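You operate a simulated robot arm through the tools that you are given. There is no shell and no other tool.

You are at the controls of a simulated robot arm. One attempt, no reset.

JOB
Check the mushroom button of winder 3: start the drive, then hit it.
Fine: switch on first; after the hit pull it out again, zero the counter, put the brake on and switch off.

It is judged by the outcome, as a careful person would: the job done as asked, and still so three seconds after it is handed in. It fails if anything else is knocked over, pushed out of place, dropped, spilled or broken.

ROBOT AND FRAMES
A 7-joint arm with a fingered hand on a trunk, on a base that drives. Base frame: it is fixed to the floor where the robot stands at the start and does not move with it; the origin is under the middle of the robot, x ahead of it, y to its left, z up. Readings come in mm, degrees, newtons and seconds.
With the tool pointing down near the work surface it reaches from about 100 to 640 mm from the robot's upright axis, wherever it stands. Its first joint turns from -115.0 to 115.0 degrees. Places, roughly: third brake lever [300, -400, 1000]; third mains switch [400, 0, 900]; third mushroom button [300, -200, 1000]. Payload 3.1 kg.
The tool frame sits at the grasp point between the pads (the TCP): z along the fingers, y along the line on which they close. The tips reach 22 mm beyond it. The gripper opens to 112 mm. The gripper's body begins 60 mm behind the TCP. The gripper is a hand of 3 fingers: y runs from the thumb to the fingers, the wrist lies at [0, 0, -218] in the tool frame, and closing takes about 1.5 s.
Orientation is told as [roll, pitch, yaw] about the base's x, y, z axes, in that order, counted from this pose: with the fingers straight down and closing along the base's y, the tool's x points along the base's -x, its y along +y and its z along -z.

CONTROLS
- The arm moves only by the tool servo_tool. Its argument "commands" is a list of rows, each a list of 6 numbers: the shift along the tool's x, y, z in mm, then the turn, a rotation vector about the tool's x, y, z in degrees. In form: [[tx, ty, tz, ax, ay, az], ...]. A call has 1 to 20 rows; each row shifts and turns the commanded pose from where the row before left it, along the tool's axes as they then stand. "gripper" is the opening in per cent of the stroke, from 0 (shut) to 100 (fully open), set as the call begins (left out, the last holds). A row lasts 0.2 s, in which the tool goes at most 50 mm and 8.6 degrees; a call with a longer step from one row to the next is refused whole, and so is a gripper value outside its range. Where a pose cannot be reached the arm comes as near as it can. A force on the tool above 70 N (or 10 N above the force at the start of the call, whichever is more), or a blocked arm, ends the call early, and 0.2 s more pass. Each finger travels about 108 mm/s and halts on what it meets, pressing with about 25 N; the grip force reading is that of the motor and also rises with nothing between the fingers. The clock runs only during rows and for 0.2 s after the last one: add rows that do not move to give the fingers time. It gives the time, the measured TCP pose, the force on the tool (base axes), the opening and the grip force at its end, in the units of the frame above (readings bear some noise), with the torque about the TCP (base axes, N m) and any sound that the robot's microphone picked up.
- Cameras (640 x 400 px; columns grow to the right, rows downward): "scene" is now at [12.7, 125.9, 1785.6]; the picture's right is [-0.37, -0.93, 0.00], its down [-0.72, 0.29, -0.62] and it looks along [0.58, -0.23, -0.78] (base axes); focal length 287 px, centre (320, 200). "wrist" rides on the gripper at [66, 3, -80] in the tool frame; the picture's right is [-0.05, 1.00, 0.00], its down [-0.77, -0.04, -0.64] and it looks along [-0.64, -0.03, 0.77] (tool axes); focal length 275 px, centre (320, 200). There is no depth. A picture from a camera that has moved, and an enlarged one, comes with that camera's place and axes in the base frame and with its lens.
- capture(camera): a new picture of that camera. No time passes.
- move_column(by): slides the trunk up (or, below 0, down) by that many mm; the arm and the scene camera ride with it, the base frame stays. It gives what a move gives, with no picture.
- roll_base(legs): drives the robot by 1 to 6 legs, each [ahead, left, turn to the left] in mm, mm and degrees, along the robot's own axes; the way and the turn of a leg run together, so that a leg with both is an arc; at most 1500 mm and 180 degrees a leg. The arm and the cameras ride along, it lands a little off, and it stops where it bumps. It gives what a move gives.
- set_fingers(finger1, finger2, thumb_bend): sets how far each is bent, from 0 (flat) to 1 (curled in); at 0.3 the hand is open as for a grip, at 0.7 the pads meet at the TCP. One left out holds its place. A second passes; each finger stops where it meets its share of the squeeze, and holds until it gets a number again. A gripper value or a shape takes the hand back. It gives what a move gives, with no picture; readings hold the bend of each and the force on the fingers (four entries, about 0 where the hand has none), thumb and palm.
- set_grasp(shape): the hand has 3 fingers and takes this shape, open, in about a second: jaw (thumb against the fingers, like two jaws); tri (thumb and two fingers); tip (a fingertip pinch); poke (one finger out to press); point (the index stretched); flat (the hand flat); cup (the hand cupped); fist (a fist). The gripper value then closes the fingers along that shape, each until it touches; the sizes above hold for jaw. It gives what a move gives, with no picture.
- aim_head(pan, tilt): turns the head with the scene camera to pan (to the left, within 155 degrees either way) and tilt (down, from -29 to 69), counted from straight ahead of the robot. It gives what a move gives.
- zoom(camera, box): a new picture of the part [left, top, right, bottom] of that camera's present view, enlarged. No time passes.
- sign_off(): hands the job in; it is judged then, once.

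Places have to be worked out from the pictures, the camera data and where the tool is seen. Open the gripper and draw the arm clear of the work before you hand the job in, unless the task says otherwise.

The tools are called after ">>>" by a JSON object that holds its "method" and its "body". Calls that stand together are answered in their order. servo_tool: Moves the arm, as the interface text tells. Its arguments: {"type":"object","properties":{"commands":{"type":"array","items":{"type":"array","items":{"type":"number"}}},"gripper":{"type":"number"}},"required":["commands"]} The other tools are called the same way: move_column (by) slides the trunk up or down; set_grasp (shape) gives the hand a shape; set_fingers (finger1, finger2, thumb_bend) moves the fingers one by one; roll_base (legs) drives the base; aim_head (pan, tilt) turns the head that bears the scene camera; capture (camera) takes a picture; zoom (camera, box) takes an enlarged picture of a part of a camera's view; sign_off () hands the job in.

At the start:

```text
time_s: 0.0
ee_pos: [417.5, -57.7, 1402.9]
tool_rot: [0.0, 0.0, 0.0]
force: [0.4, 0.3, -0.1]
ft_torque: [-0.03, 0.0, 0.01]
opening: 111.7
gripper_force: 0.0
shape: jaw
bend: [0.3, 0.3, 0.3]
finger forces: [0.0, 0.1, 0.1, 0.1, 0.0, 0.0]
trunk travel left (down, up): [-925.0, 65.0]
robot x, y, heading: [-0.0, 3.4, -0.4]
head pan, tilt: [-22.0, 51.3]
```

scene: 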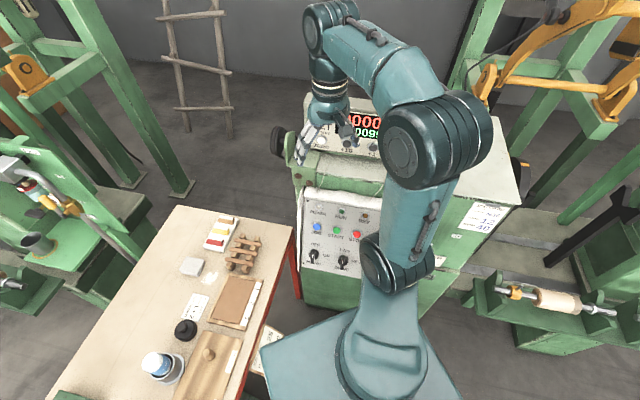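
wrist: 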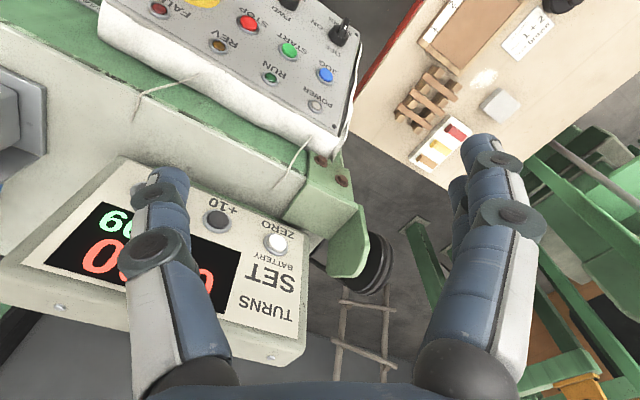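

I start by looking at the scene in detail: the machine ahead has a control panel and a counter; I zoom in to read labels and find the mushroom button, brake lever and mains switch.

>>> {"method": "zoom", "body": {"camera": "scene", "box": [260, 80, 540, 300]}}

>>> {"method": "zoom", "body": {"camera": "wrist", "box": [0, 0, 400, 250]}}

>>> {"method": "zoom", "body": {"camera": "scene", "box": [100, 190, 320, 400]}}

```text
1.82 times, centred on (400, 190) of scene
camera zoom: at [12.7, 125.9, 1785.6], right [-0.37, -0.93, 0.0], down [-0.72, 0.29, -0.62], along [0.58, -0.23, -0.78], focal length 522 px, centre (174, 218)
```

zoom: 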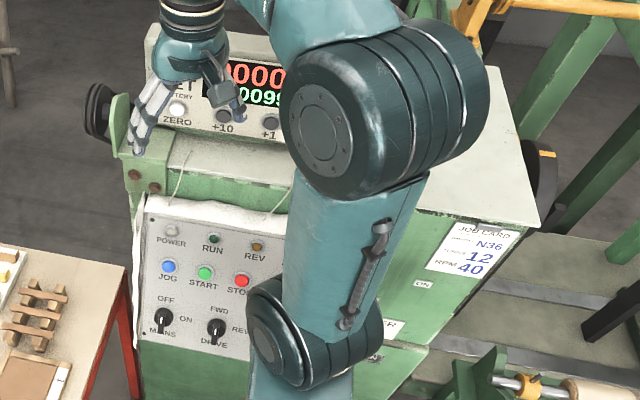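

```text
1.60 times, centred on (200, 125) of wrist
camera zoom: at [349.9, -53.7, 1484.0], right [0.05, 1.0, 0.0], down [0.77, -0.04, 0.64], along [0.64, -0.03, -0.77], focal length 440 px, centre (512, 320)
```

zoom: 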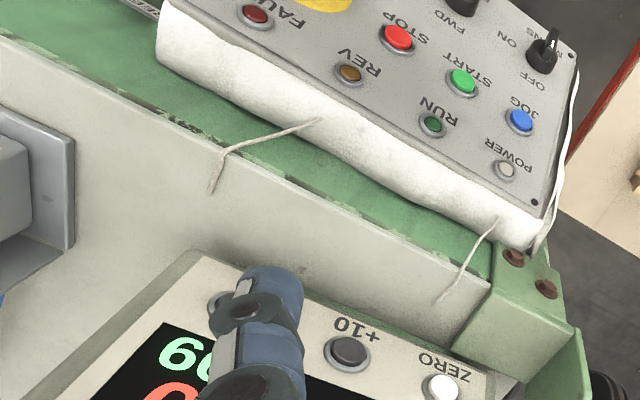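

```text
1.90 times, centred on (210, 295) of scene
camera zoom: at [12.7, 125.9, 1785.6], right [-0.37, -0.93, 0.0], down [-0.72, 0.29, -0.62], along [0.58, -0.23, -0.78], focal length 547 px, centre (530, 19)
```

zoom: 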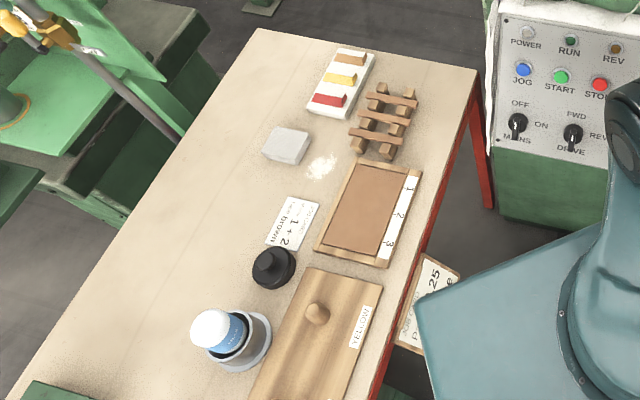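

The arm blocks the right part of the panel (mushroom button yellow plate area). I turn the head around to survey the other machines and find the winder numbers.

>>> {"method": "aim_head", "body": {"pan": -50, "tilt": 40}}

>>> {"method": "capture", "body": {"camera": "scene"}}

>>> {"method": "aim_head", "body": {"pan": 20, "tilt": 30}}

>>> {"method": "capture", "body": {"camera": "scene"}}

>>> {"method": "aim_head", "body": {"pan": -20, "tilt": 20}}

>>> {"method": "capture", "body": {"camera": "scene"}}

```text
time_s: 0.9
ee_pos: [417.5, -57.5, 1403.0]
tool_rot: [0.0, 0.0, -0.1]
force: [0.0, 0.2, 0.5]
ft_torque: [-0.02, -0.01, 0.0]
opening: 111.9
gripper_force: 0.0
shape: jaw
bend: [0.3, 0.3, 0.3]
finger forces: [0.0, 0.0, 0.1, 0.0, 0.0, 0.1]
trunk travel left (down, up): [-925.0, 65.0]
robot x, y, heading: [2.2, -2.7, 0.2]
head pan, tilt: [-50.0, 40.0]
```

```text
taken
camera scene: at [-2.8, 89.4, 1801.5], right [-0.77, -0.64, 0.0], down [-0.41, 0.49, -0.77], along [0.49, -0.59, -0.64], focal length 287 px, centre (320, 200)
```

scene: 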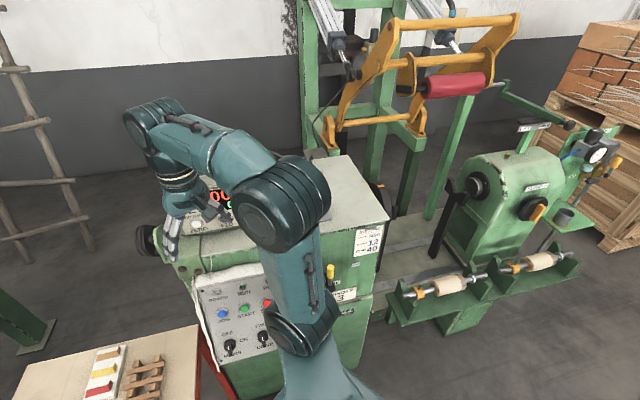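

```text
time_s: 2.3
ee_pos: [418.1, -57.5, 1404.1]
tool_rot: [0.1, -0.1, 0.1]
force: [1.2, 0.7, -0.8]
ft_torque: [0.03, 0.01, -0.04]
opening: 111.8
gripper_force: 0.0
shape: jaw
bend: [0.3, 0.3, 0.3]
finger forces: [0.1, 0.0, 0.0, 0.0, 0.1, 0.0]
trunk travel left (down, up): [-925.0, 65.0]
robot x, y, heading: [0.6, 1.6, 0.1]
head pan, tilt: [20.0, 30.0]
```

```text
taken
camera scene: at [27.5, 185.1, 1816.9], right [0.34, -0.94, 0.0], down [-0.47, -0.17, -0.87], along [0.81, 0.3, -0.5], focal length 287 px, centre (320, 200)
```

scene: 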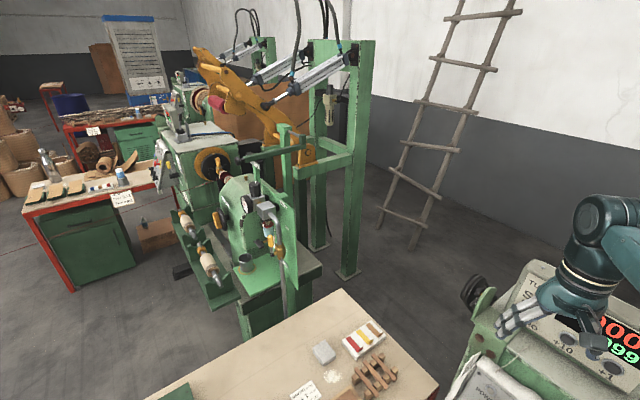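

```text
time_s: 3.4
ee_pos: [417.1, -57.8, 1403.1]
tool_rot: [0.1, 0.1, 0.0]
force: [0.3, 0.2, -0.3]
ft_torque: [0.02, -0.02, -0.01]
opening: 112.0
gripper_force: 0.1
shape: jaw
bend: [0.3, 0.3, 0.3]
finger forces: [0.1, 0.0, 0.0, 0.1, 0.0, 0.1]
trunk travel left (down, up): [-925.0, 65.0]
robot x, y, heading: [0.4, -0.4, 0.1]
head pan, tilt: [-20.0, 20.0]
```

```text
taken
camera scene: at [30.1, 122.6, 1832.9], right [-0.34, -0.94, 0.0], down [-0.32, 0.12, -0.94], along [0.88, -0.32, -0.34], focal length 287 px, centre (320, 200)
```

scene: 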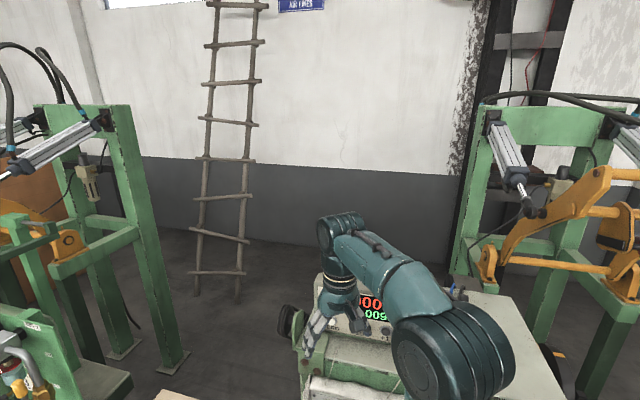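

The machine ahead seems to be winder 3 (plate partly hidden). I shift the hand to the left at the same height so the arm clears the view of the panel.

>>> {"method": "servo_tool", "body": {"commands": [[0, 40, 0, 0, 0, 0], [0, 40, 0, 0, 0, 0], [0, 40, 0, 0, 0, 0], [0, 40, 0, 0, 0, 0], [0, 40, 0, 0, 0, 0], [0, 40, 0, 0, 0, 0], [0, 40, 0, 0, 0, 0], [10, 40, 0, 0, 0, 0], [20, 30, 0, 0, 0, 0]]}}

>>> {"method": "aim_head", "body": {"pan": -35, "tilt": 50}}

>>> {"method": "capture", "body": {"camera": "scene"}}

```text
time_s: 5.4
ee_pos: [387.8, 295.4, 1403.8]
tool_rot: [-0.1, 0.0, -0.1]
force: [0.0, 0.0, -0.1]
ft_torque: [-0.03, 0.02, 0.0]
opening: 111.6
gripper_force: 0.1
shape: jaw
bend: [0.3, 0.3, 0.3]
finger forces: [0.0, 0.0, 0.1, 0.0, 0.1, 0.1]
trunk travel left (down, up): [-925.0, 65.0]
robot x, y, heading: [-3.5, 0.4, 0.0]
head pan, tilt: [-20.0, 20.0]
```

```text
time_s: 6.4
ee_pos: [389.1, 292.8, 1403.4]
tool_rot: [-0.1, 0.0, 0.0]
force: [0.4, 0.5, 0.7]
ft_torque: [-0.01, -0.02, -0.04]
opening: 111.8
gripper_force: 0.0
shape: jaw
bend: [0.3, 0.3, 0.3]
finger forces: [0.0, 0.0, 0.0, 0.1, 0.0, 0.0]
trunk travel left (down, up): [-925.0, 65.0]
robot x, y, heading: [-0.4, 2.6, -0.1]
head pan, tilt: [-35.0, 50.0]
```

```text
taken
camera scene: at [5.7, 110.5, 1787.4], right [-0.57, -0.82, 0.0], down [-0.63, 0.44, -0.64], along [0.53, -0.37, -0.77], focal length 287 px, centre (320, 200)
```

scene: 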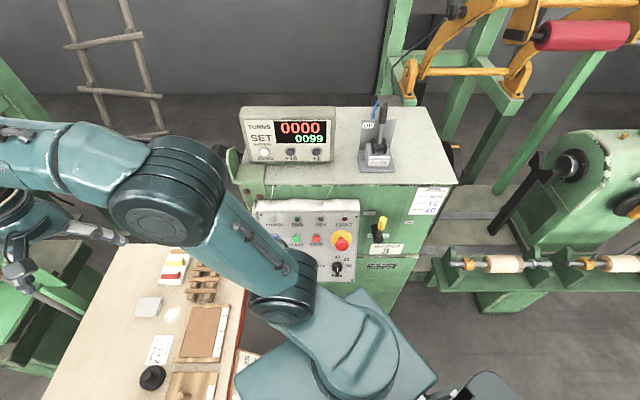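

Now the panel is mostly visible. I zoom to read labels and to identify the brake lever and plate.

>>> {"method": "zoom", "body": {"camera": "scene", "box": [220, 180, 440, 300]}}

>>> {"method": "zoom", "body": {"camera": "scene", "box": [350, 180, 450, 290]}}

>>> {"method": "zoom", "body": {"camera": "scene", "box": [230, 80, 430, 190]}}

>>> {"method": "zoom", "body": {"camera": "scene", "box": [255, 200, 365, 285]}}

```text
2.91 times, centred on (330, 240) of scene
camera zoom: at [5.7, 110.5, 1787.4], right [-0.57, -0.82, 0.0], down [-0.63, 0.44, -0.64], along [0.53, -0.37, -0.77], focal length 836 px, centre (291, 84)
```

zoom: 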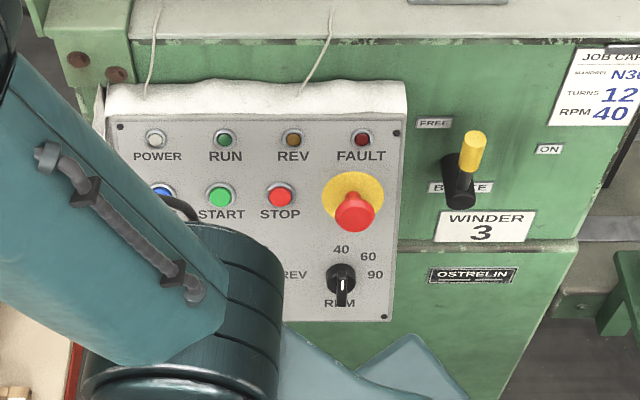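

```text
3.64 times, centred on (400, 235) of scene
camera zoom: at [5.7, 110.5, 1787.4], right [-0.57, -0.82, 0.0], down [-0.63, 0.44, -0.64], along [0.53, -0.37, -0.77], focal length 1045 px, centre (29, 73)
```

zoom: 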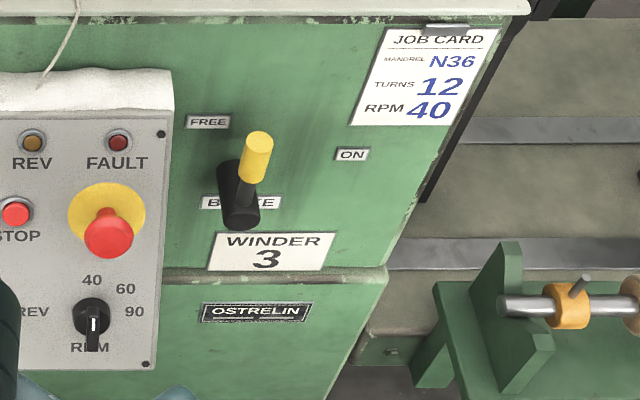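

```text
3.20 times, centred on (330, 135) of scene
camera zoom: at [5.7, 110.5, 1787.4], right [-0.57, -0.82, 0.0], down [-0.63, 0.44, -0.64], along [0.53, -0.37, -0.77], focal length 920 px, centre (288, 408)
```

zoom: 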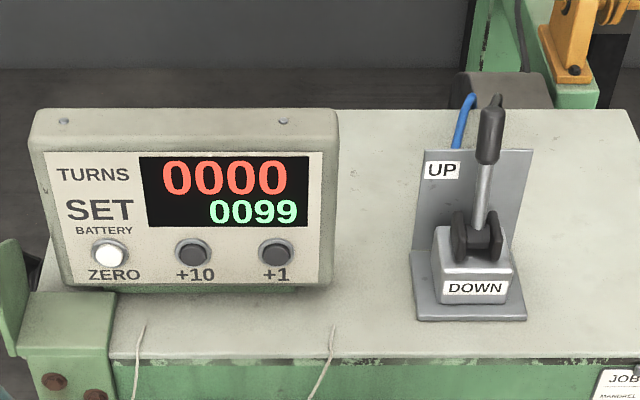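

```text
4.71 times, centred on (310, 242) of scene
camera zoom: at [5.7, 110.5, 1787.4], right [-0.57, -0.82, 0.0], down [-0.63, 0.44, -0.64], along [0.53, -0.37, -0.77], focal length 1352 px, centre (367, 0)
```

zoom: 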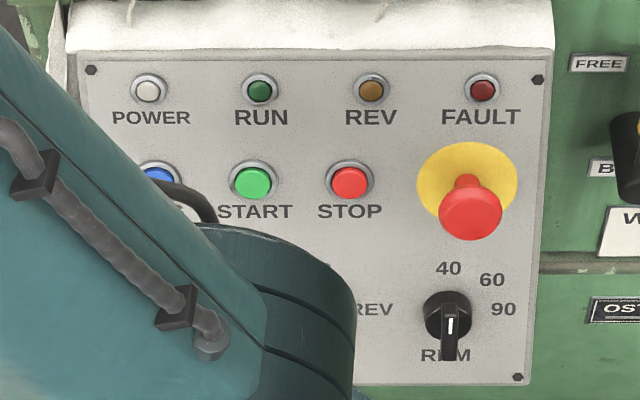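

Winder 3 is confirmed, with the mushroom, brake lever (FREE/ON), and counter (ZERO) visible. Before positioning the arm I check the floor space around the base.

>>> {"method": "aim_head", "body": {"pan": 60, "tilt": 65}}

>>> {"method": "capture", "body": {"camera": "scene"}}

>>> {"method": "aim_head", "body": {"pan": 150, "tilt": 50}}

>>> {"method": "capture", "body": {"camera": "scene"}}

>>> {"method": "aim_head", "body": {"pan": -110, "tilt": 50}}

>>> {"method": "capture", "body": {"camera": "scene"}}

```text
time_s: 8.1
ee_pos: [389.7, 293.5, 1404.0]
tool_rot: [0.1, 0.1, -0.1]
force: [-0.6, -0.2, 0.5]
ft_torque: [0.0, -0.01, -0.02]
opening: 112.0
gripper_force: 0.1
shape: jaw
bend: [0.3, 0.3, 0.3]
finger forces: [0.1, 0.1, 0.1, 0.0, 0.0, 0.0]
trunk travel left (down, up): [-925.0, 65.0]
robot x, y, heading: [0.4, -0.7, -0.0]
head pan, tilt: [60.0, 65.0]
```

```text
taken
camera scene: at [-27.1, 207.1, 1769.2], right [0.87, -0.5, 0.0], down [-0.45, -0.78, -0.42], along [0.21, 0.37, -0.91], focal length 287 px, centre (320, 200)
```

scene: 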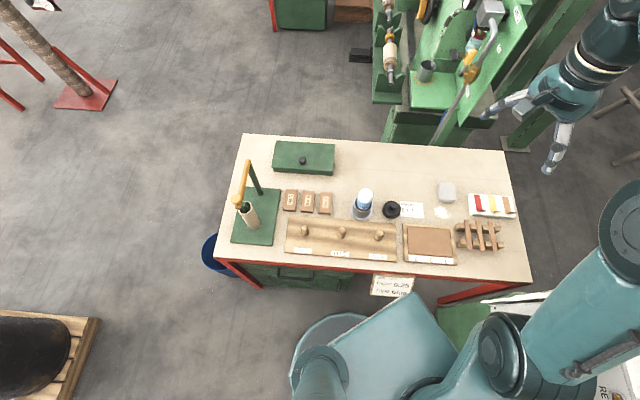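

```text
time_s: 9.7
ee_pos: [389.6, 294.9, 1402.6]
tool_rot: [-0.1, 0.0, -0.1]
force: [0.3, 0.4, -0.9]
ft_torque: [0.02, -0.04, 0.03]
opening: 111.8
gripper_force: 0.0
shape: jaw
bend: [0.3, 0.3, 0.3]
finger forces: [0.1, 0.1, 0.0, 0.1, 0.0, 0.0]
trunk travel left (down, up): [-925.0, 65.0]
robot x, y, heading: [2.0, 0.9, 0.0]
head pan, tilt: [150.0, 50.0]
```

```text
taken
camera scene: at [-124.1, 193.1, 1787.4], right [0.5, 0.87, 0.0], down [0.66, -0.38, -0.64], along [-0.56, 0.32, -0.77], focal length 287 px, centre (320, 200)
```

scene: 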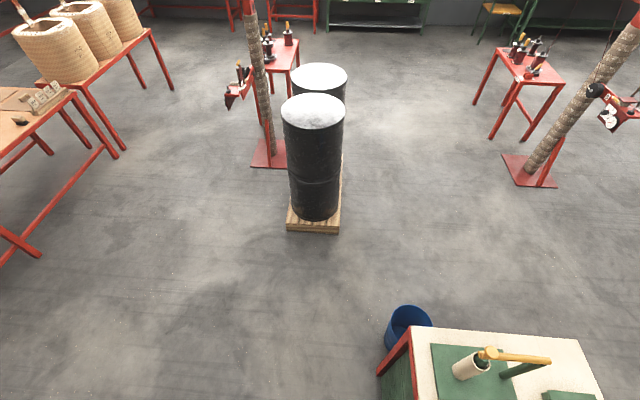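

```text
time_s: 13.3
ee_pos: [389.2, 293.2, 1404.4]
tool_rot: [0.0, -0.1, 0.0]
force: [-1.2, -0.3, 0.7]
ft_torque: [-0.01, 0.01, 0.0]
opening: 111.9
gripper_force: 0.0
shape: jaw
bend: [0.3, 0.3, 0.3]
finger forces: [0.0, 0.0, 0.1, 0.0, 0.1, 0.0]
trunk travel left (down, up): [-925.0, 65.0]
robot x, y, heading: [2.0, 1.0, -0.1]
head pan, tilt: [-110.0, 50.0]
```

```text
taken
camera scene: at [-83.8, 82.2, 1787.4], right [-0.94, 0.34, 0.0], down [0.26, 0.72, -0.64], along [-0.22, -0.6, -0.77], focal length 287 px, centre (320, 200)
```

scene: 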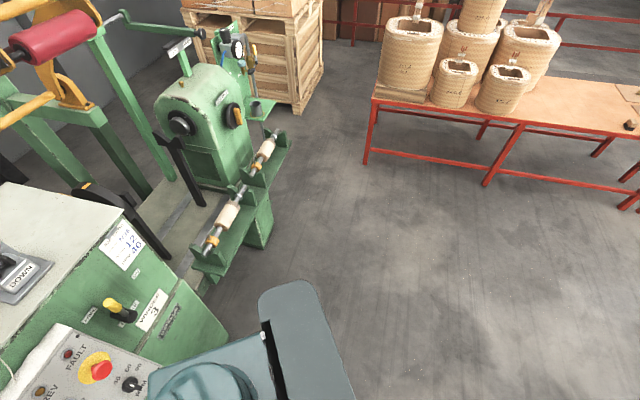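

There is open floor behind the robot and the table edge runs parallel to the machine's facing direction (about -35°). I back the base straight away from the panel by ~140 mm, without turning, to give the wrist room for horizontal pressing.

>>> {"method": "roll_base", "body": {"legs": [[-115, 80, 0]]}}

>>> {"method": "aim_head", "body": {"pan": -35, "tilt": 45}}

>>> {"method": "capture", "body": {"camera": "scene"}}

```text
time_s: 14.7
ee_pos: [276.7, 373.2, 1403.8]
tool_rot: [-0.1, 0.1, -0.1]
force: [-0.3, -0.6, -0.8]
ft_torque: [-0.02, -0.02, 0.03]
opening: 112.0
gripper_force: 0.0
shape: jaw
bend: [0.3, 0.3, 0.3]
finger forces: [0.0, 0.0, 0.1, 0.1, 0.1, 0.0]
trunk travel left (down, up): [-925.0, 65.0]
robot x, y, heading: [-114.2, 79.0, 0.2]
head pan, tilt: [-110.0, 50.0]
```

```text
time_s: 16.1
ee_pos: [275.8, 373.5, 1403.7]
tool_rot: [0.0, 0.1, 0.1]
force: [0.3, 1.0, -1.4]
ft_torque: [0.03, 0.0, 0.06]
opening: 111.7
gripper_force: 0.0
shape: jaw
bend: [0.3, 0.3, 0.3]
finger forces: [0.0, 0.0, 0.0, 0.0, 0.0, 0.0]
trunk travel left (down, up): [-925.0, 65.0]
robot x, y, heading: [-113.6, 71.9, 0.2]
head pan, tilt: [-35.0, 45.0]
```

```text
taken
camera scene: at [-104.8, 188.3, 1794.3], right [-0.57, -0.82, 0.0], down [-0.58, 0.41, -0.71], along [0.58, -0.41, -0.71], focal length 287 px, centre (320, 200)
```

scene: 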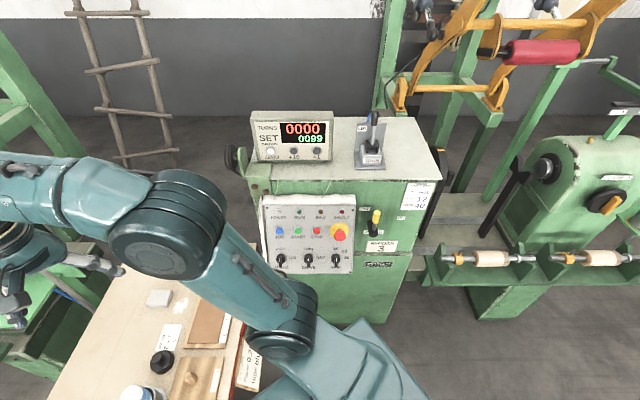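

The whole panel is now visible. I zoom on it to read all the controls and their present states.

>>> {"method": "zoom", "body": {"camera": "scene", "box": [255, 190, 365, 280]}}

>>> {"method": "zoom", "body": {"camera": "scene", "box": [340, 175, 450, 275]}}

>>> {"method": "zoom", "body": {"camera": "scene", "box": [260, 230, 360, 280]}}

>>> {"method": "zoom", "body": {"camera": "scene", "box": [240, 100, 400, 200]}}

```text
4.44 times, centred on (310, 235) of scene
camera zoom: at [-104.8, 188.3, 1794.3], right [-0.57, -0.82, 0.0], down [-0.58, 0.41, -0.71], along [0.58, -0.41, -0.71], focal length 1277 px, centre (364, 44)
```

zoom: 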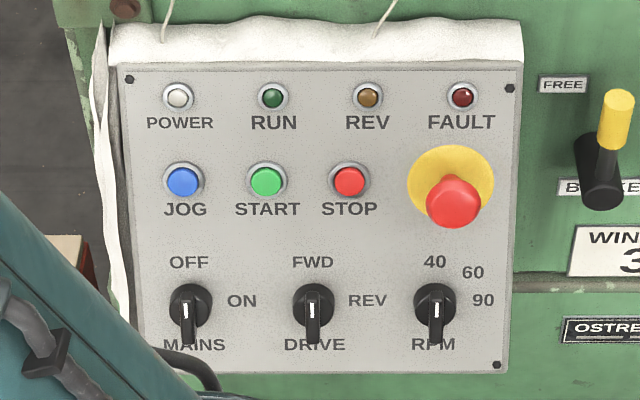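

```text
4.00 times, centred on (395, 225) of scene
camera zoom: at [-104.8, 188.3, 1794.3], right [-0.57, -0.82, 0.0], down [-0.58, 0.41, -0.71], along [0.58, -0.41, -0.71], focal length 1149 px, centre (20, 100)
```

zoom: 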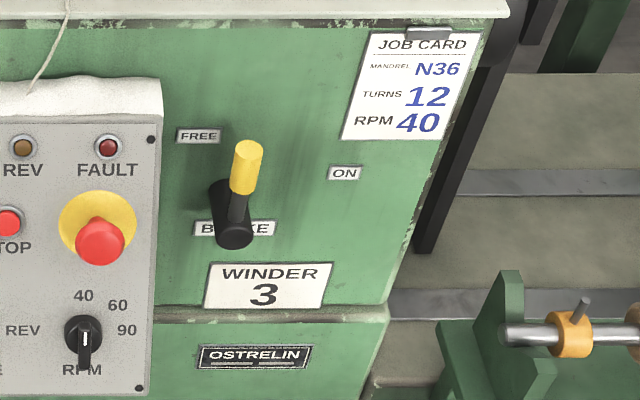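

```text
6.40 times, centred on (310, 255) of scene
camera zoom: at [-104.8, 188.3, 1794.3], right [-0.57, -0.82, 0.0], down [-0.58, 0.41, -0.71], along [0.58, -0.41, -0.71], focal length 1839 px, centre (384, -152)
```

zoom: 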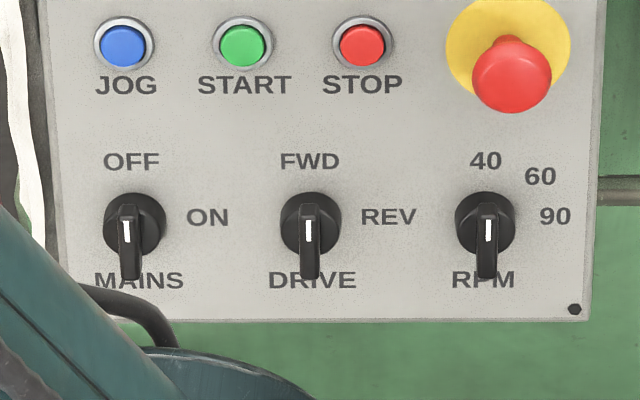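

```text
4.00 times, centred on (320, 150) of scene
camera zoom: at [-104.8, 188.3, 1794.3], right [-0.57, -0.82, 0.0], down [-0.58, 0.41, -0.71], along [0.58, -0.41, -0.71], focal length 1149 px, centre (320, 400)
```

zoom: 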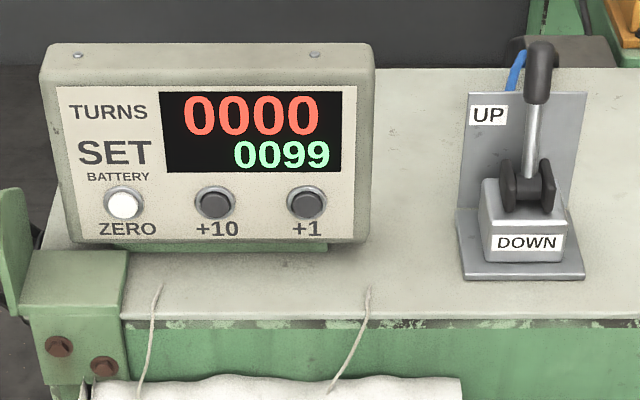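

All three knobs point up: MAINS is OFF, DRIVE is FWD, RPM is 40; the panel faces about -35° and leans back. I bring the hand to a standoff in front of the panel (high), then yaw 35° about the tool axis.

>>> {"method": "servo_tool", "body": {"commands": [[-1.5, -39.4, 5, 0, 0, 0], [-1.5, -39.4, 5, 0, 0, 0], [-1.5, -39.4, 5, 0, 0, 0], [-1.5, -39.4, 5, 0, 0, 0], [-1.5, -39.4, 5, 0, 0, 0], [-1.5, -39.4, 5, 0, 0, 0], [-1.5, -39.4, 5, 0, 0, 0], [-1.5, -39.4, 5, 0, 0, 0], [-1.5, -39.4, 5, 0, 0, 0], [-1.5, -39.4, 5, 0, 0, 0], [0, 0, 0, 0, 0, 7], [0, 0, 0, 0, 0, 7], [0, 0, 0, 0, 0, 7], [0, 0, 0, 0, 0, 7], [0, 0, 0, 0, 0, 7]]}}

```text
time_s: 19.4
ee_pos: [291.2, -20.4, 1353.5]
tool_rot: [0.0, 0.0, -35.1]
force: [-0.5, 0.1, -0.4]
ft_torque: [0.01, 0.0, -0.02]
opening: 111.9
gripper_force: 0.1
shape: jaw
bend: [0.3, 0.3, 0.3]
finger forces: [0.0, 0.1, 0.0, 0.0, 0.1, 0.0]
trunk travel left (down, up): [-925.0, 65.0]
robot x, y, heading: [-112.0, 82.3, -0.2]
head pan, tilt: [-35.0, 45.0]
```

Yaw is at -35°. Now I pitch the tool forward in place (turn about tool y, -8° a row) so that the fingers face the panel.

>>> {"method": "servo_tool", "body": {"commands": [[0, 0, 0, 0, -8, 0], [0, 0, 0, 0, -8, 0], [0, 0, 0, 0, -8, 0], [0, 0, 0, 0, -8, 0], [0, 0, 0, 0, -8, 0], [0, 0, 0, 0, -8, 0], [0, 0, 0, 0, -8, 0], [0, 0, 0, 0, -8, 0], [0, 0, 0, 0, -8, 0]]}}

>>> {"method": "capture", "body": {"camera": "wrist"}}

>>> {"method": "capture", "body": {"camera": "scene"}}

```text
time_s: 21.4
ee_pos: [289.8, -19.1, 1352.9]
tool_rot: [-0.1, -72.2, -35.1]
force: [0.1, 0.2, -0.4]
ft_torque: [0.0, 0.01, 0.03]
opening: 111.7
gripper_force: 0.1
shape: jaw
bend: [0.3, 0.3, 0.3]
finger forces: [0.0, 0.0, 0.1, 0.0, 0.0, 0.0]
trunk travel left (down, up): [-925.0, 65.0]
robot x, y, heading: [-113.0, 82.4, -0.0]
head pan, tilt: [-35.0, 45.0]
```

```text
taken
camera wrist: at [210.7, 39.0, 1316.5], right [0.58, 0.81, 0.04], down [-0.32, 0.18, 0.93], along [0.74, -0.56, 0.37], focal length 275 px, centre (320, 200)
```

wrist: 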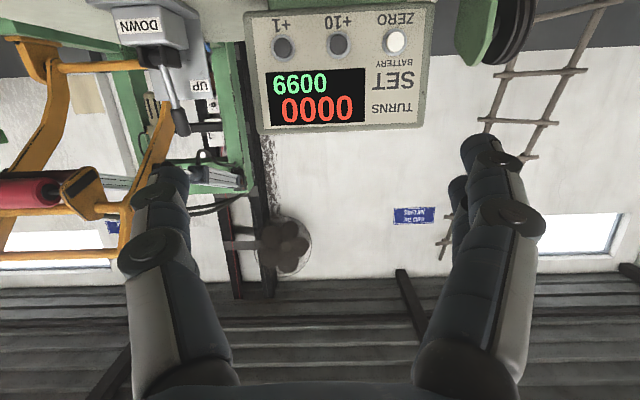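

```text
taken
camera scene: at [-105.9, 189.1, 1794.3], right [-0.57, -0.82, 0.0], down [-0.58, 0.41, -0.71], along [0.58, -0.41, -0.71], focal length 287 px, centre (320, 200)
```

scene: 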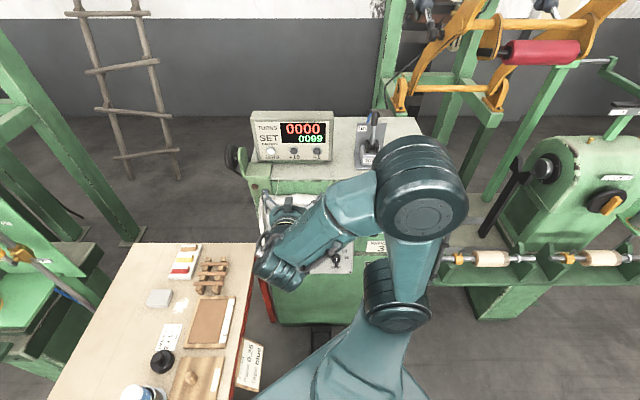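

The tool now faces the panel (pitch -72°, yaw -35°). From wrist and scene rays ZERO is near a=559 mm along the machine axis, z≈1262. I lower the hand by 240 mm (straight down) to bring the wrist camera in front of the control panel.

>>> {"method": "servo_tool", "body": {"commands": [[38, 0, 12.4, 0, 0, 0], [38, 0, 12.4, 0, 0, 0], [38, 0, 12.4, 0, 0, 0], [38, 0, 12.4, 0, 0, 0], [38, 0, 12.4, 0, 0, 0], [38, 0, 12.4, 0, 0, 0]]}}

>>> {"method": "capture", "body": {"camera": "wrist"}}

>>> {"method": "capture", "body": {"camera": "scene"}}

```text
time_s: 22.8
ee_pos: [289.2, -17.8, 1114.2]
tool_rot: [0.0, -72.0, -35.0]
force: [0.3, -0.6, -0.2]
ft_torque: [0.01, 0.01, 0.0]
opening: 112.1
gripper_force: 0.1
shape: jaw
bend: [0.3, 0.3, 0.3]
finger forces: [0.0, 0.0, 0.0, 0.0, 0.1, 0.1]
trunk travel left (down, up): [-925.0, 65.0]
robot x, y, heading: [-112.2, 81.0, -0.0]
head pan, tilt: [-35.0, 45.0]
```

```text
taken
camera wrist: at [210.5, 40.8, 1077.4], right [0.59, 0.81, 0.04], down [-0.32, 0.18, 0.93], along [0.74, -0.56, 0.37], focal length 275 px, centre (320, 200)
```

wrist: 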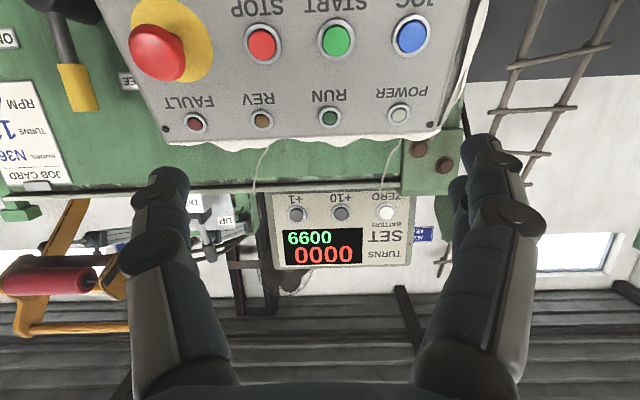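

```text
taken
camera scene: at [-103.6, 189.1, 1794.3], right [-0.57, -0.82, 0.0], down [-0.58, 0.41, -0.71], along [0.58, -0.41, -0.71], focal length 287 px, centre (320, 200)
```

scene: 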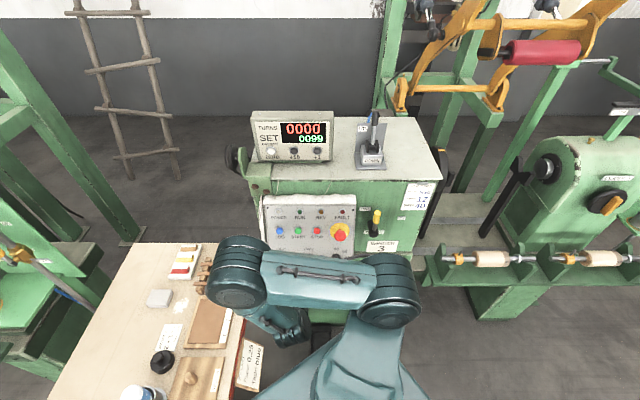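

Good view: triangulating gives START ≈ (a 415, r -167, z 1039), mushroom face ≈ (a 390, r -26, z 1043), panel leaning back about 18°. Now I test the "tip" hand shape in free space to see how the fingers meet.

>>> {"method": "set_grasp", "body": {"shape": "tip"}}

>>> {"method": "capture", "body": {"camera": "wrist"}}

>>> {"method": "servo_tool", "body": {"commands": [[0, 0, 0, 0, 0, 0], [0, 0, 0, 0, 0, 0], [0, 0, 0, 0, 0, 0], [0, 0, 0, 0, 0, 0], [0, 0, 0, 0, 0, 0], [0, 0, 0, 0, 0, 0], [0, 0, 0, 0, 0, 0]], "gripper": 0}}

>>> {"method": "capture", "body": {"camera": "wrist"}}

```text
time_s: 23.6
ee_pos: [287.2, -18.3, 1114.9]
tool_rot: [0.0, -72.0, -35.1]
force: [0.8, 0.6, 0.0]
ft_torque: [0.0, 0.02, -0.03]
opening: 111.8
gripper_force: 0.1
shape: tip
bend: [0.3, 0.3, 0.3]
finger forces: [0.0, 0.0, 0.0, 0.0, 0.0, 0.0]
trunk travel left (down, up): [-925.0, 65.0]
robot x, y, heading: [-114.4, 80.5, 0.1]
head pan, tilt: [-35.0, 45.0]
```

```text
taken
camera wrist: at [209.7, 40.3, 1078.2], right [0.59, 0.81, 0.04], down [-0.32, 0.18, 0.93], along [0.74, -0.56, 0.37], focal length 275 px, centre (320, 200)
```

wrist: 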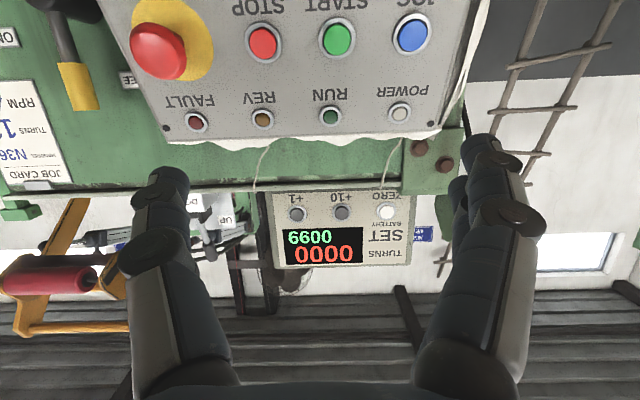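

```text
time_s: 25.2
ee_pos: [287.6, -18.3, 1115.5]
tool_rot: [0.0, -72.0, -35.0]
force: [0.4, 0.6, -0.2]
ft_torque: [0.0, -0.01, 0.0]
opening: 0.2
gripper_force: 25.3
shape: tip
bend: [0.67, 0.67, 0.75]
finger forces: [0.0, 0.1, 0.0, 0.1, 0.0, 0.0]
trunk travel left (down, up): [-925.0, 65.0]
robot x, y, heading: [-114.4, 81.6, -0.0]
head pan, tilt: [-35.0, 45.0]
```

```text
taken
camera wrist: at [209.8, 40.3, 1078.0], right [0.59, 0.81, 0.04], down [-0.32, 0.18, 0.93], along [0.74, -0.56, 0.37], focal length 275 px, centre (320, 200)
```

wrist: 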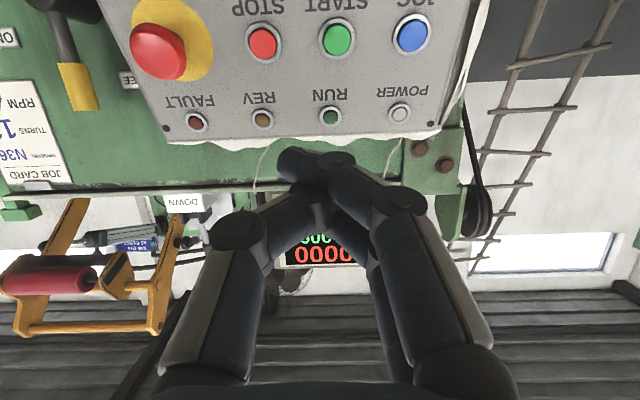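

The tips meet near the image centre. I zoom in to see exactly how the fingers and thumb meet in this shape.

>>> {"method": "zoom", "body": {"camera": "wrist", "box": [200, 120, 460, 300]}}

>>> {"method": "set_grasp", "body": {"shape": "poke"}}

>>> {"method": "capture", "body": {"camera": "wrist"}}

```text
2.22 times, centred on (330, 210) of wrist
camera zoom: at [209.8, 40.3, 1078.0], right [0.59, 0.81, 0.04], down [-0.32, 0.18, 0.93], along [0.74, -0.56, 0.37], focal length 612 px, centre (298, 178)
```

zoom: 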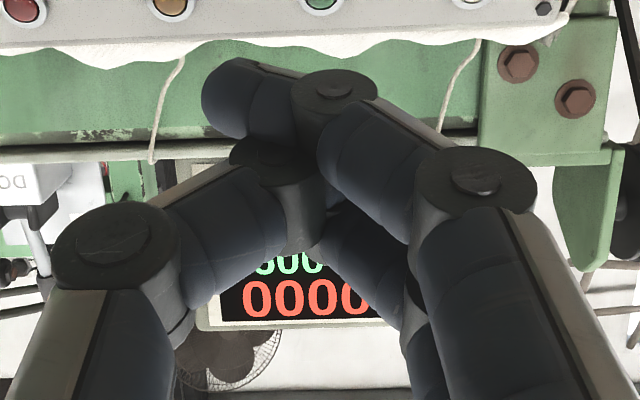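

```text
time_s: 26.1
ee_pos: [288.3, -18.5, 1116.2]
tool_rot: [-0.1, -72.1, -35.0]
force: [0.4, -0.8, 0.1]
ft_torque: [-0.01, -0.02, 0.01]
opening: 0.0
gripper_force: 0.2
shape: poke
bend: [1.0, 1.0, 1.0]
finger forces: [0.0, 0.1, 0.0, 0.0, 0.0, 0.0]
trunk travel left (down, up): [-925.0, 65.0]
robot x, y, heading: [-112.7, 82.0, 0.2]
head pan, tilt: [-35.0, 45.0]
```

```text
taken
camera wrist: at [209.8, 40.3, 1078.0], right [0.59, 0.81, 0.04], down [-0.32, 0.18, 0.93], along [0.74, -0.56, 0.37], focal length 275 px, centre (320, 200)
```

wrist: 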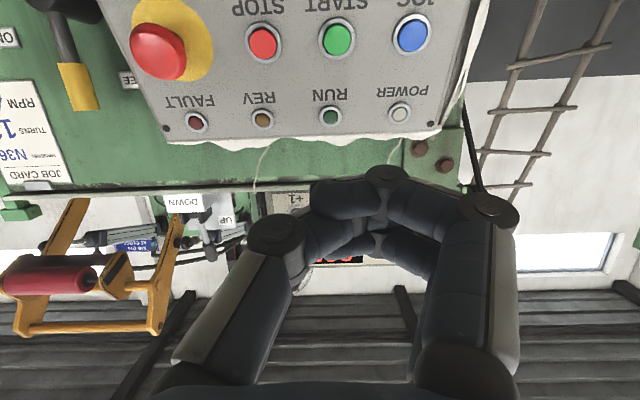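

Poke shape shows all fingers curled (gripper at 0). I set the gripper fully open in this shape to see which finger stretches out.

>>> {"method": "servo_tool", "body": {"commands": [[0, 0, 0, 0, 0, 0], [0, 0, 0, 0, 0, 0], [0, 0, 0, 0, 0, 0], [0, 0, 0, 0, 0, 0], [0, 0, 0, 0, 0, 0], [0, 0, 0, 0, 0, 0]], "gripper": 100}}

>>> {"method": "capture", "body": {"camera": "wrist"}}

>>> {"method": "set_grasp", "body": {"shape": "point"}}

>>> {"method": "capture", "body": {"camera": "wrist"}}

```text
time_s: 27.6
ee_pos: [288.5, -20.2, 1115.0]
tool_rot: [-0.1, -72.1, -35.1]
force: [0.8, -0.3, -0.1]
ft_torque: [-0.02, 0.02, 0.04]
opening: 0.2
gripper_force: 0.0
shape: poke
bend: [1.0, 1.0, 1.0]
finger forces: [0.1, 0.0, 0.0, 0.0, 0.0, 0.0]
trunk travel left (down, up): [-925.0, 65.0]
robot x, y, heading: [-111.5, 80.5, -0.1]
head pan, tilt: [-35.0, 45.0]
```

```text
taken
camera wrist: at [209.8, 40.3, 1078.0], right [0.58, 0.81, 0.04], down [-0.32, 0.18, 0.93], along [0.74, -0.56, 0.37], focal length 275 px, centre (320, 200)
```

wrist: 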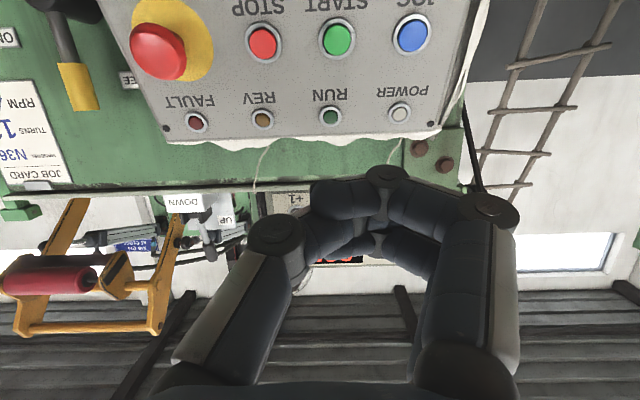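

```text
time_s: 28.4
ee_pos: [288.5, -18.1, 1115.3]
tool_rot: [0.0, -72.0, -35.0]
force: [0.6, 0.5, 0.3]
ft_torque: [0.02, 0.0, 0.03]
opening: 0.0
gripper_force: 0.0
shape: point
bend: [0.27, 1.0, 0.93]
finger forces: [0.0, 0.1, 0.0, 0.0, 0.0, 0.0]
trunk travel left (down, up): [-925.0, 65.0]
robot x, y, heading: [-111.8, 78.0, 0.2]
head pan, tilt: [-35.0, 45.0]
```

```text
taken
camera wrist: at [209.8, 40.3, 1078.0], right [0.58, 0.81, 0.04], down [-0.32, 0.18, 0.93], along [0.74, -0.56, 0.37], focal length 275 px, centre (320, 200)
```

wrist: 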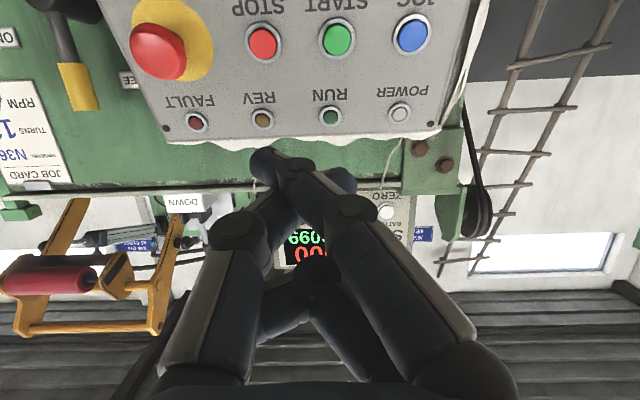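

"Point" leaves finger 1 stretched while the others curl; I let it settle and look again.

>>> {"method": "servo_tool", "body": {"commands": [[0, 0, 0, 0, 0, 0], [0, 0, 0, 0, 0, 0], [0, 0, 0, 0, 0, 0], [0, 0, 0, 0, 0, 0]]}}

>>> {"method": "capture", "body": {"camera": "wrist"}}

>>> {"method": "zoom", "body": {"camera": "wrist", "box": [160, 100, 520, 400]}}

```text
time_s: 29.4
ee_pos: [287.6, -19.2, 1115.4]
tool_rot: [-0.1, -72.0, -35.0]
force: [0.4, -0.1, 0.3]
ft_torque: [-0.02, 0.02, 0.0]
opening: 0.1
gripper_force: 0.1
shape: point
bend: [0.27, 1.0, 0.94]
finger forces: [0.1, 0.1, 0.1, 0.0, 0.1, 0.0]
trunk travel left (down, up): [-925.0, 65.0]
robot x, y, heading: [-113.6, 80.9, -0.1]
head pan, tilt: [-35.0, 45.0]
```

```text
taken
camera wrist: at [209.8, 40.3, 1078.0], right [0.58, 0.81, 0.04], down [-0.32, 0.18, 0.93], along [0.74, -0.56, 0.37], focal length 275 px, centre (320, 200)
```

wrist: 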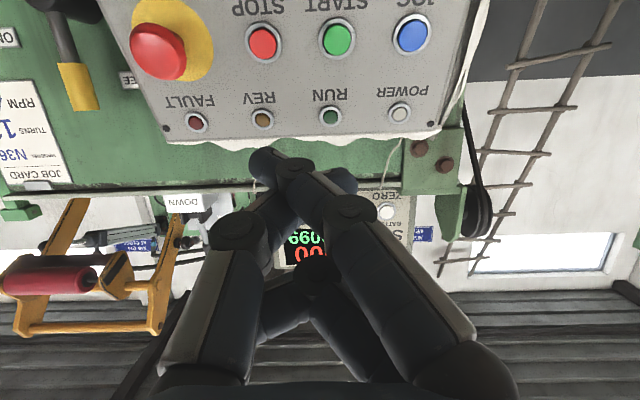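

```text
1.33 times, centred on (340, 250) of wrist
camera zoom: at [209.8, 40.3, 1078.0], right [0.58, 0.81, 0.04], down [-0.32, 0.18, 0.93], along [0.74, -0.56, 0.37], focal length 367 px, centre (293, 133)
```

zoom: 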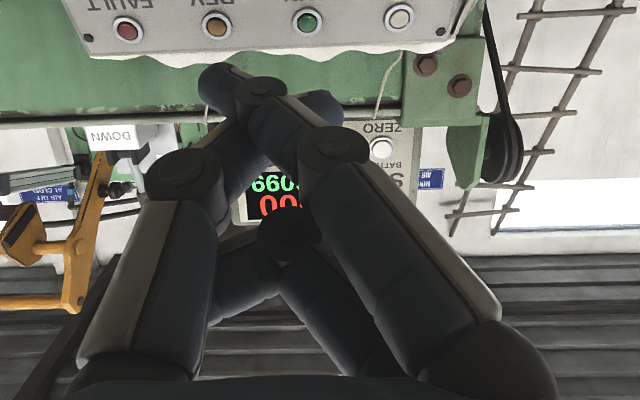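

The "point" finger leans sideways, so a closed "jaw" tip may be a cleaner presser. I look at the jaw shape closed.

>>> {"method": "set_grasp", "body": {"shape": "jaw"}}

>>> {"method": "servo_tool", "body": {"commands": [[0, 0, 0, 0, 0, 0], [0, 0, 0, 0, 0, 0], [0, 0, 0, 0, 0, 0], [0, 0, 0, 0, 0, 0], [0, 0, 0, 0, 0, 0], [0, 0, 0, 0, 0, 0], [0, 0, 0, 0, 0, 0], [0, 0, 0, 0, 0, 0]], "gripper": 0}}

>>> {"method": "zoom", "body": {"camera": "wrist", "box": [160, 100, 520, 325]}}

```text
time_s: 30.4
ee_pos: [288.9, -18.6, 1116.0]
tool_rot: [0.0, -72.0, -35.0]
force: [0.6, -0.2, 0.2]
ft_torque: [-0.03, 0.02, -0.02]
opening: 79.9
gripper_force: 0.0
shape: jaw
bend: [0.3, 0.79, 0.3]
finger forces: [0.0, 0.0, 0.1, 0.1, 0.0, 0.0]
trunk travel left (down, up): [-925.0, 65.0]
robot x, y, heading: [-110.3, 80.7, -0.1]
head pan, tilt: [-35.0, 45.0]
```

```text
time_s: 32.1
ee_pos: [289.3, -18.5, 1115.2]
tool_rot: [0.0, -72.0, -35.0]
force: [-0.4, 0.8, -0.5]
ft_torque: [0.01, 0.01, 0.0]
opening: 0.0
gripper_force: 25.2
shape: jaw
bend: [0.68, 0.68, 0.75]
finger forces: [0.0, 0.0, 0.1, 0.0, 0.1, 0.1]
trunk travel left (down, up): [-925.0, 65.0]
robot x, y, heading: [-114.0, 81.0, 0.0]
head pan, tilt: [-35.0, 45.0]
```

```text
1.78 times, centred on (340, 212) of wrist
camera zoom: at [209.8, 40.3, 1078.0], right [0.59, 0.81, 0.04], down [-0.32, 0.18, 0.93], along [0.74, -0.56, 0.37], focal length 489 px, centre (284, 178)
```

zoom: 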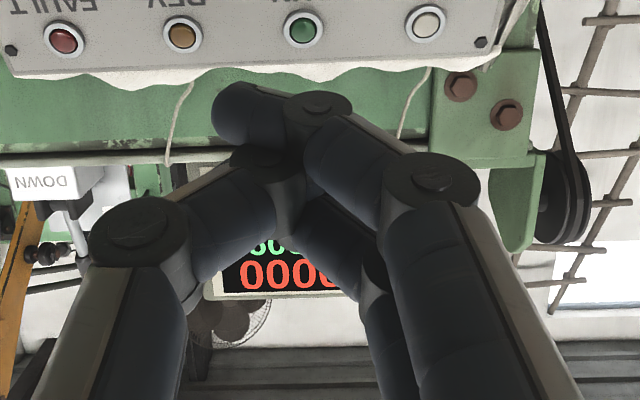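

Closed jaw tips fold inward, so I try an extended single finger: finger 1 at the open bend (0.3) with finger 2 and thumb curled, and look at it.

>>> {"method": "set_fingers", "body": {"finger1": 0.3, "finger2": 1.0, "thumb_bend": 1.0}}

>>> {"method": "capture", "body": {"camera": "wrist"}}

>>> {"method": "set_fingers", "body": {"finger1": 0.45}}

>>> {"method": "capture", "body": {"camera": "wrist"}}

```text
time_s: 33.1
ee_pos: [288.8, -18.5, 1115.7]
tool_rot: [-0.1, -71.9, -35.0]
force: [0.2, 0.5, 0.3]
ft_torque: [0.0, 0.0, 0.0]
opening: 37.4
gripper_force: 0.0
shape: fingers
bend: [0.3, 0.92, 0.96]
finger forces: [0.1, 0.0, 0.0, 0.0, 0.0, 0.0]
trunk travel left (down, up): [-925.0, 65.0]
robot x, y, heading: [-112.6, 82.8, -0.1]
head pan, tilt: [-35.0, 45.0]
```

```text
taken
camera wrist: at [209.8, 40.3, 1078.0], right [0.58, 0.81, 0.04], down [-0.32, 0.18, 0.93], along [0.74, -0.56, 0.37], focal length 275 px, centre (320, 200)
```

wrist: 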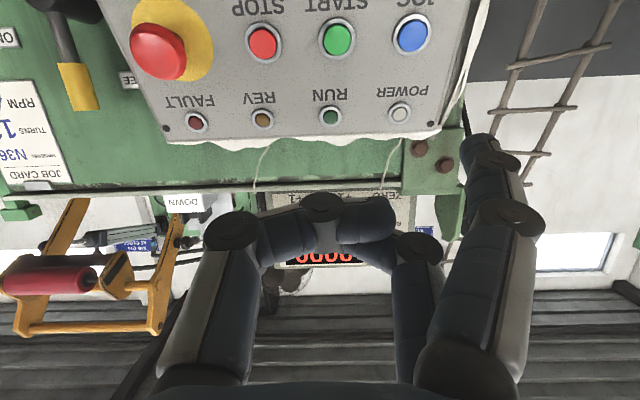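

```text
time_s: 34.1
ee_pos: [288.2, -18.4, 1115.2]
tool_rot: [-0.1, -72.0, -35.1]
force: [0.7, -1.2, 0.3]
ft_torque: [0.02, -0.03, -0.03]
opening: 25.9
gripper_force: 0.1
shape: fingers
bend: [0.45, 0.92, 0.96]
finger forces: [0.0, 0.0, 0.0, 0.0, 0.0, 0.0]
trunk travel left (down, up): [-925.0, 65.0]
robot x, y, heading: [-111.4, 83.6, 0.1]
head pan, tilt: [-35.0, 45.0]
```

```text
taken
camera wrist: at [209.8, 40.3, 1078.0], right [0.59, 0.81, 0.04], down [-0.32, 0.18, 0.93], along [0.74, -0.56, 0.37], focal length 275 px, centre (320, 200)
```

wrist: 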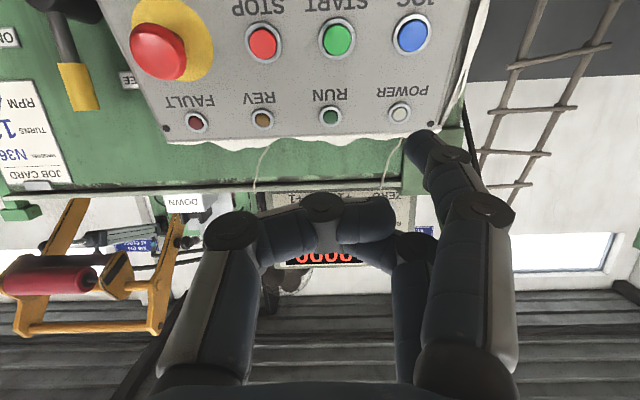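

The extended finger 1 with others curled is a good poker. Now back to jaw (half open) and move the hand in front of the MAINS knob at about 100 mm standoff to inspect it.

>>> {"method": "set_grasp", "body": {"shape": "jaw"}}

>>> {"method": "servo_tool", "body": {"commands": [[32.4, 20.5, 19.2, 0, 0, 0], [32.4, 20.5, 19.2, 0, 0, 0], [32.4, 20.5, 19.2, 0, 0, 0], [32.4, 20.5, 19.2, 0, 0, 0], [0, 0, 0, 0, 0, 0], [0, 0, 0, 0, 0, 0], [0, 0, 0, 0, 0, 0]], "gripper": 55}}

>>> {"method": "capture", "body": {"camera": "wrist"}}

>>> {"method": "capture", "body": {"camera": "scene"}}

```text
time_s: 35.0
ee_pos: [287.1, -18.5, 1114.6]
tool_rot: [0.1, -72.0, -35.0]
force: [-0.4, -0.5, -0.6]
ft_torque: [-0.02, -0.05, -0.01]
opening: 111.6
gripper_force: 0.0
shape: jaw
bend: [0.3, 0.3, 0.3]
finger forces: [0.0, 0.0, 0.0, 0.0, 0.0, 0.1]
trunk travel left (down, up): [-925.0, 65.0]
robot x, y, heading: [-115.3, 80.2, -0.0]
head pan, tilt: [-35.0, 45.0]
```

```text
time_s: 36.6
ee_pos: [364.0, 27.1, 969.7]
tool_rot: [-0.1, -72.0, -34.8]
force: [0.0, 0.7, 0.5]
ft_torque: [-0.02, 0.0, 0.02]
opening: 62.3
gripper_force: 0.0
shape: jaw
bend: [0.72, 0.72, 0.7]
finger forces: [0.0, 0.0, 0.0, 0.0, 0.0, 0.0]
trunk travel left (down, up): [-925.0, 65.0]
robot x, y, heading: [-116.2, 80.1, 0.0]
head pan, tilt: [-35.0, 45.0]
```

```text
taken
camera wrist: at [284.9, 85.1, 931.7], right [0.58, 0.81, 0.04], down [-0.32, 0.18, 0.93], along [0.74, -0.56, 0.37], focal length 275 px, centre (320, 200)
```

wrist: 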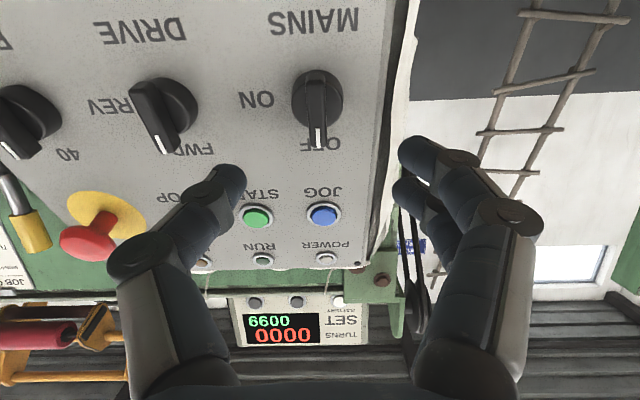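

```text
taken
camera scene: at [-104.7, 188.4, 1794.3], right [-0.57, -0.82, 0.0], down [-0.58, 0.41, -0.71], along [0.58, -0.41, -0.71], focal length 287 px, centre (320, 200)
```

scene: 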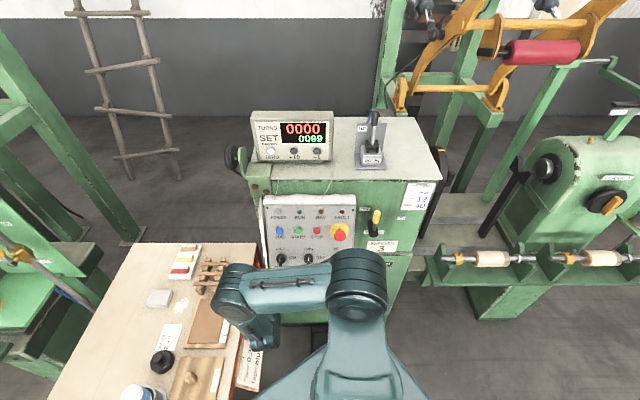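

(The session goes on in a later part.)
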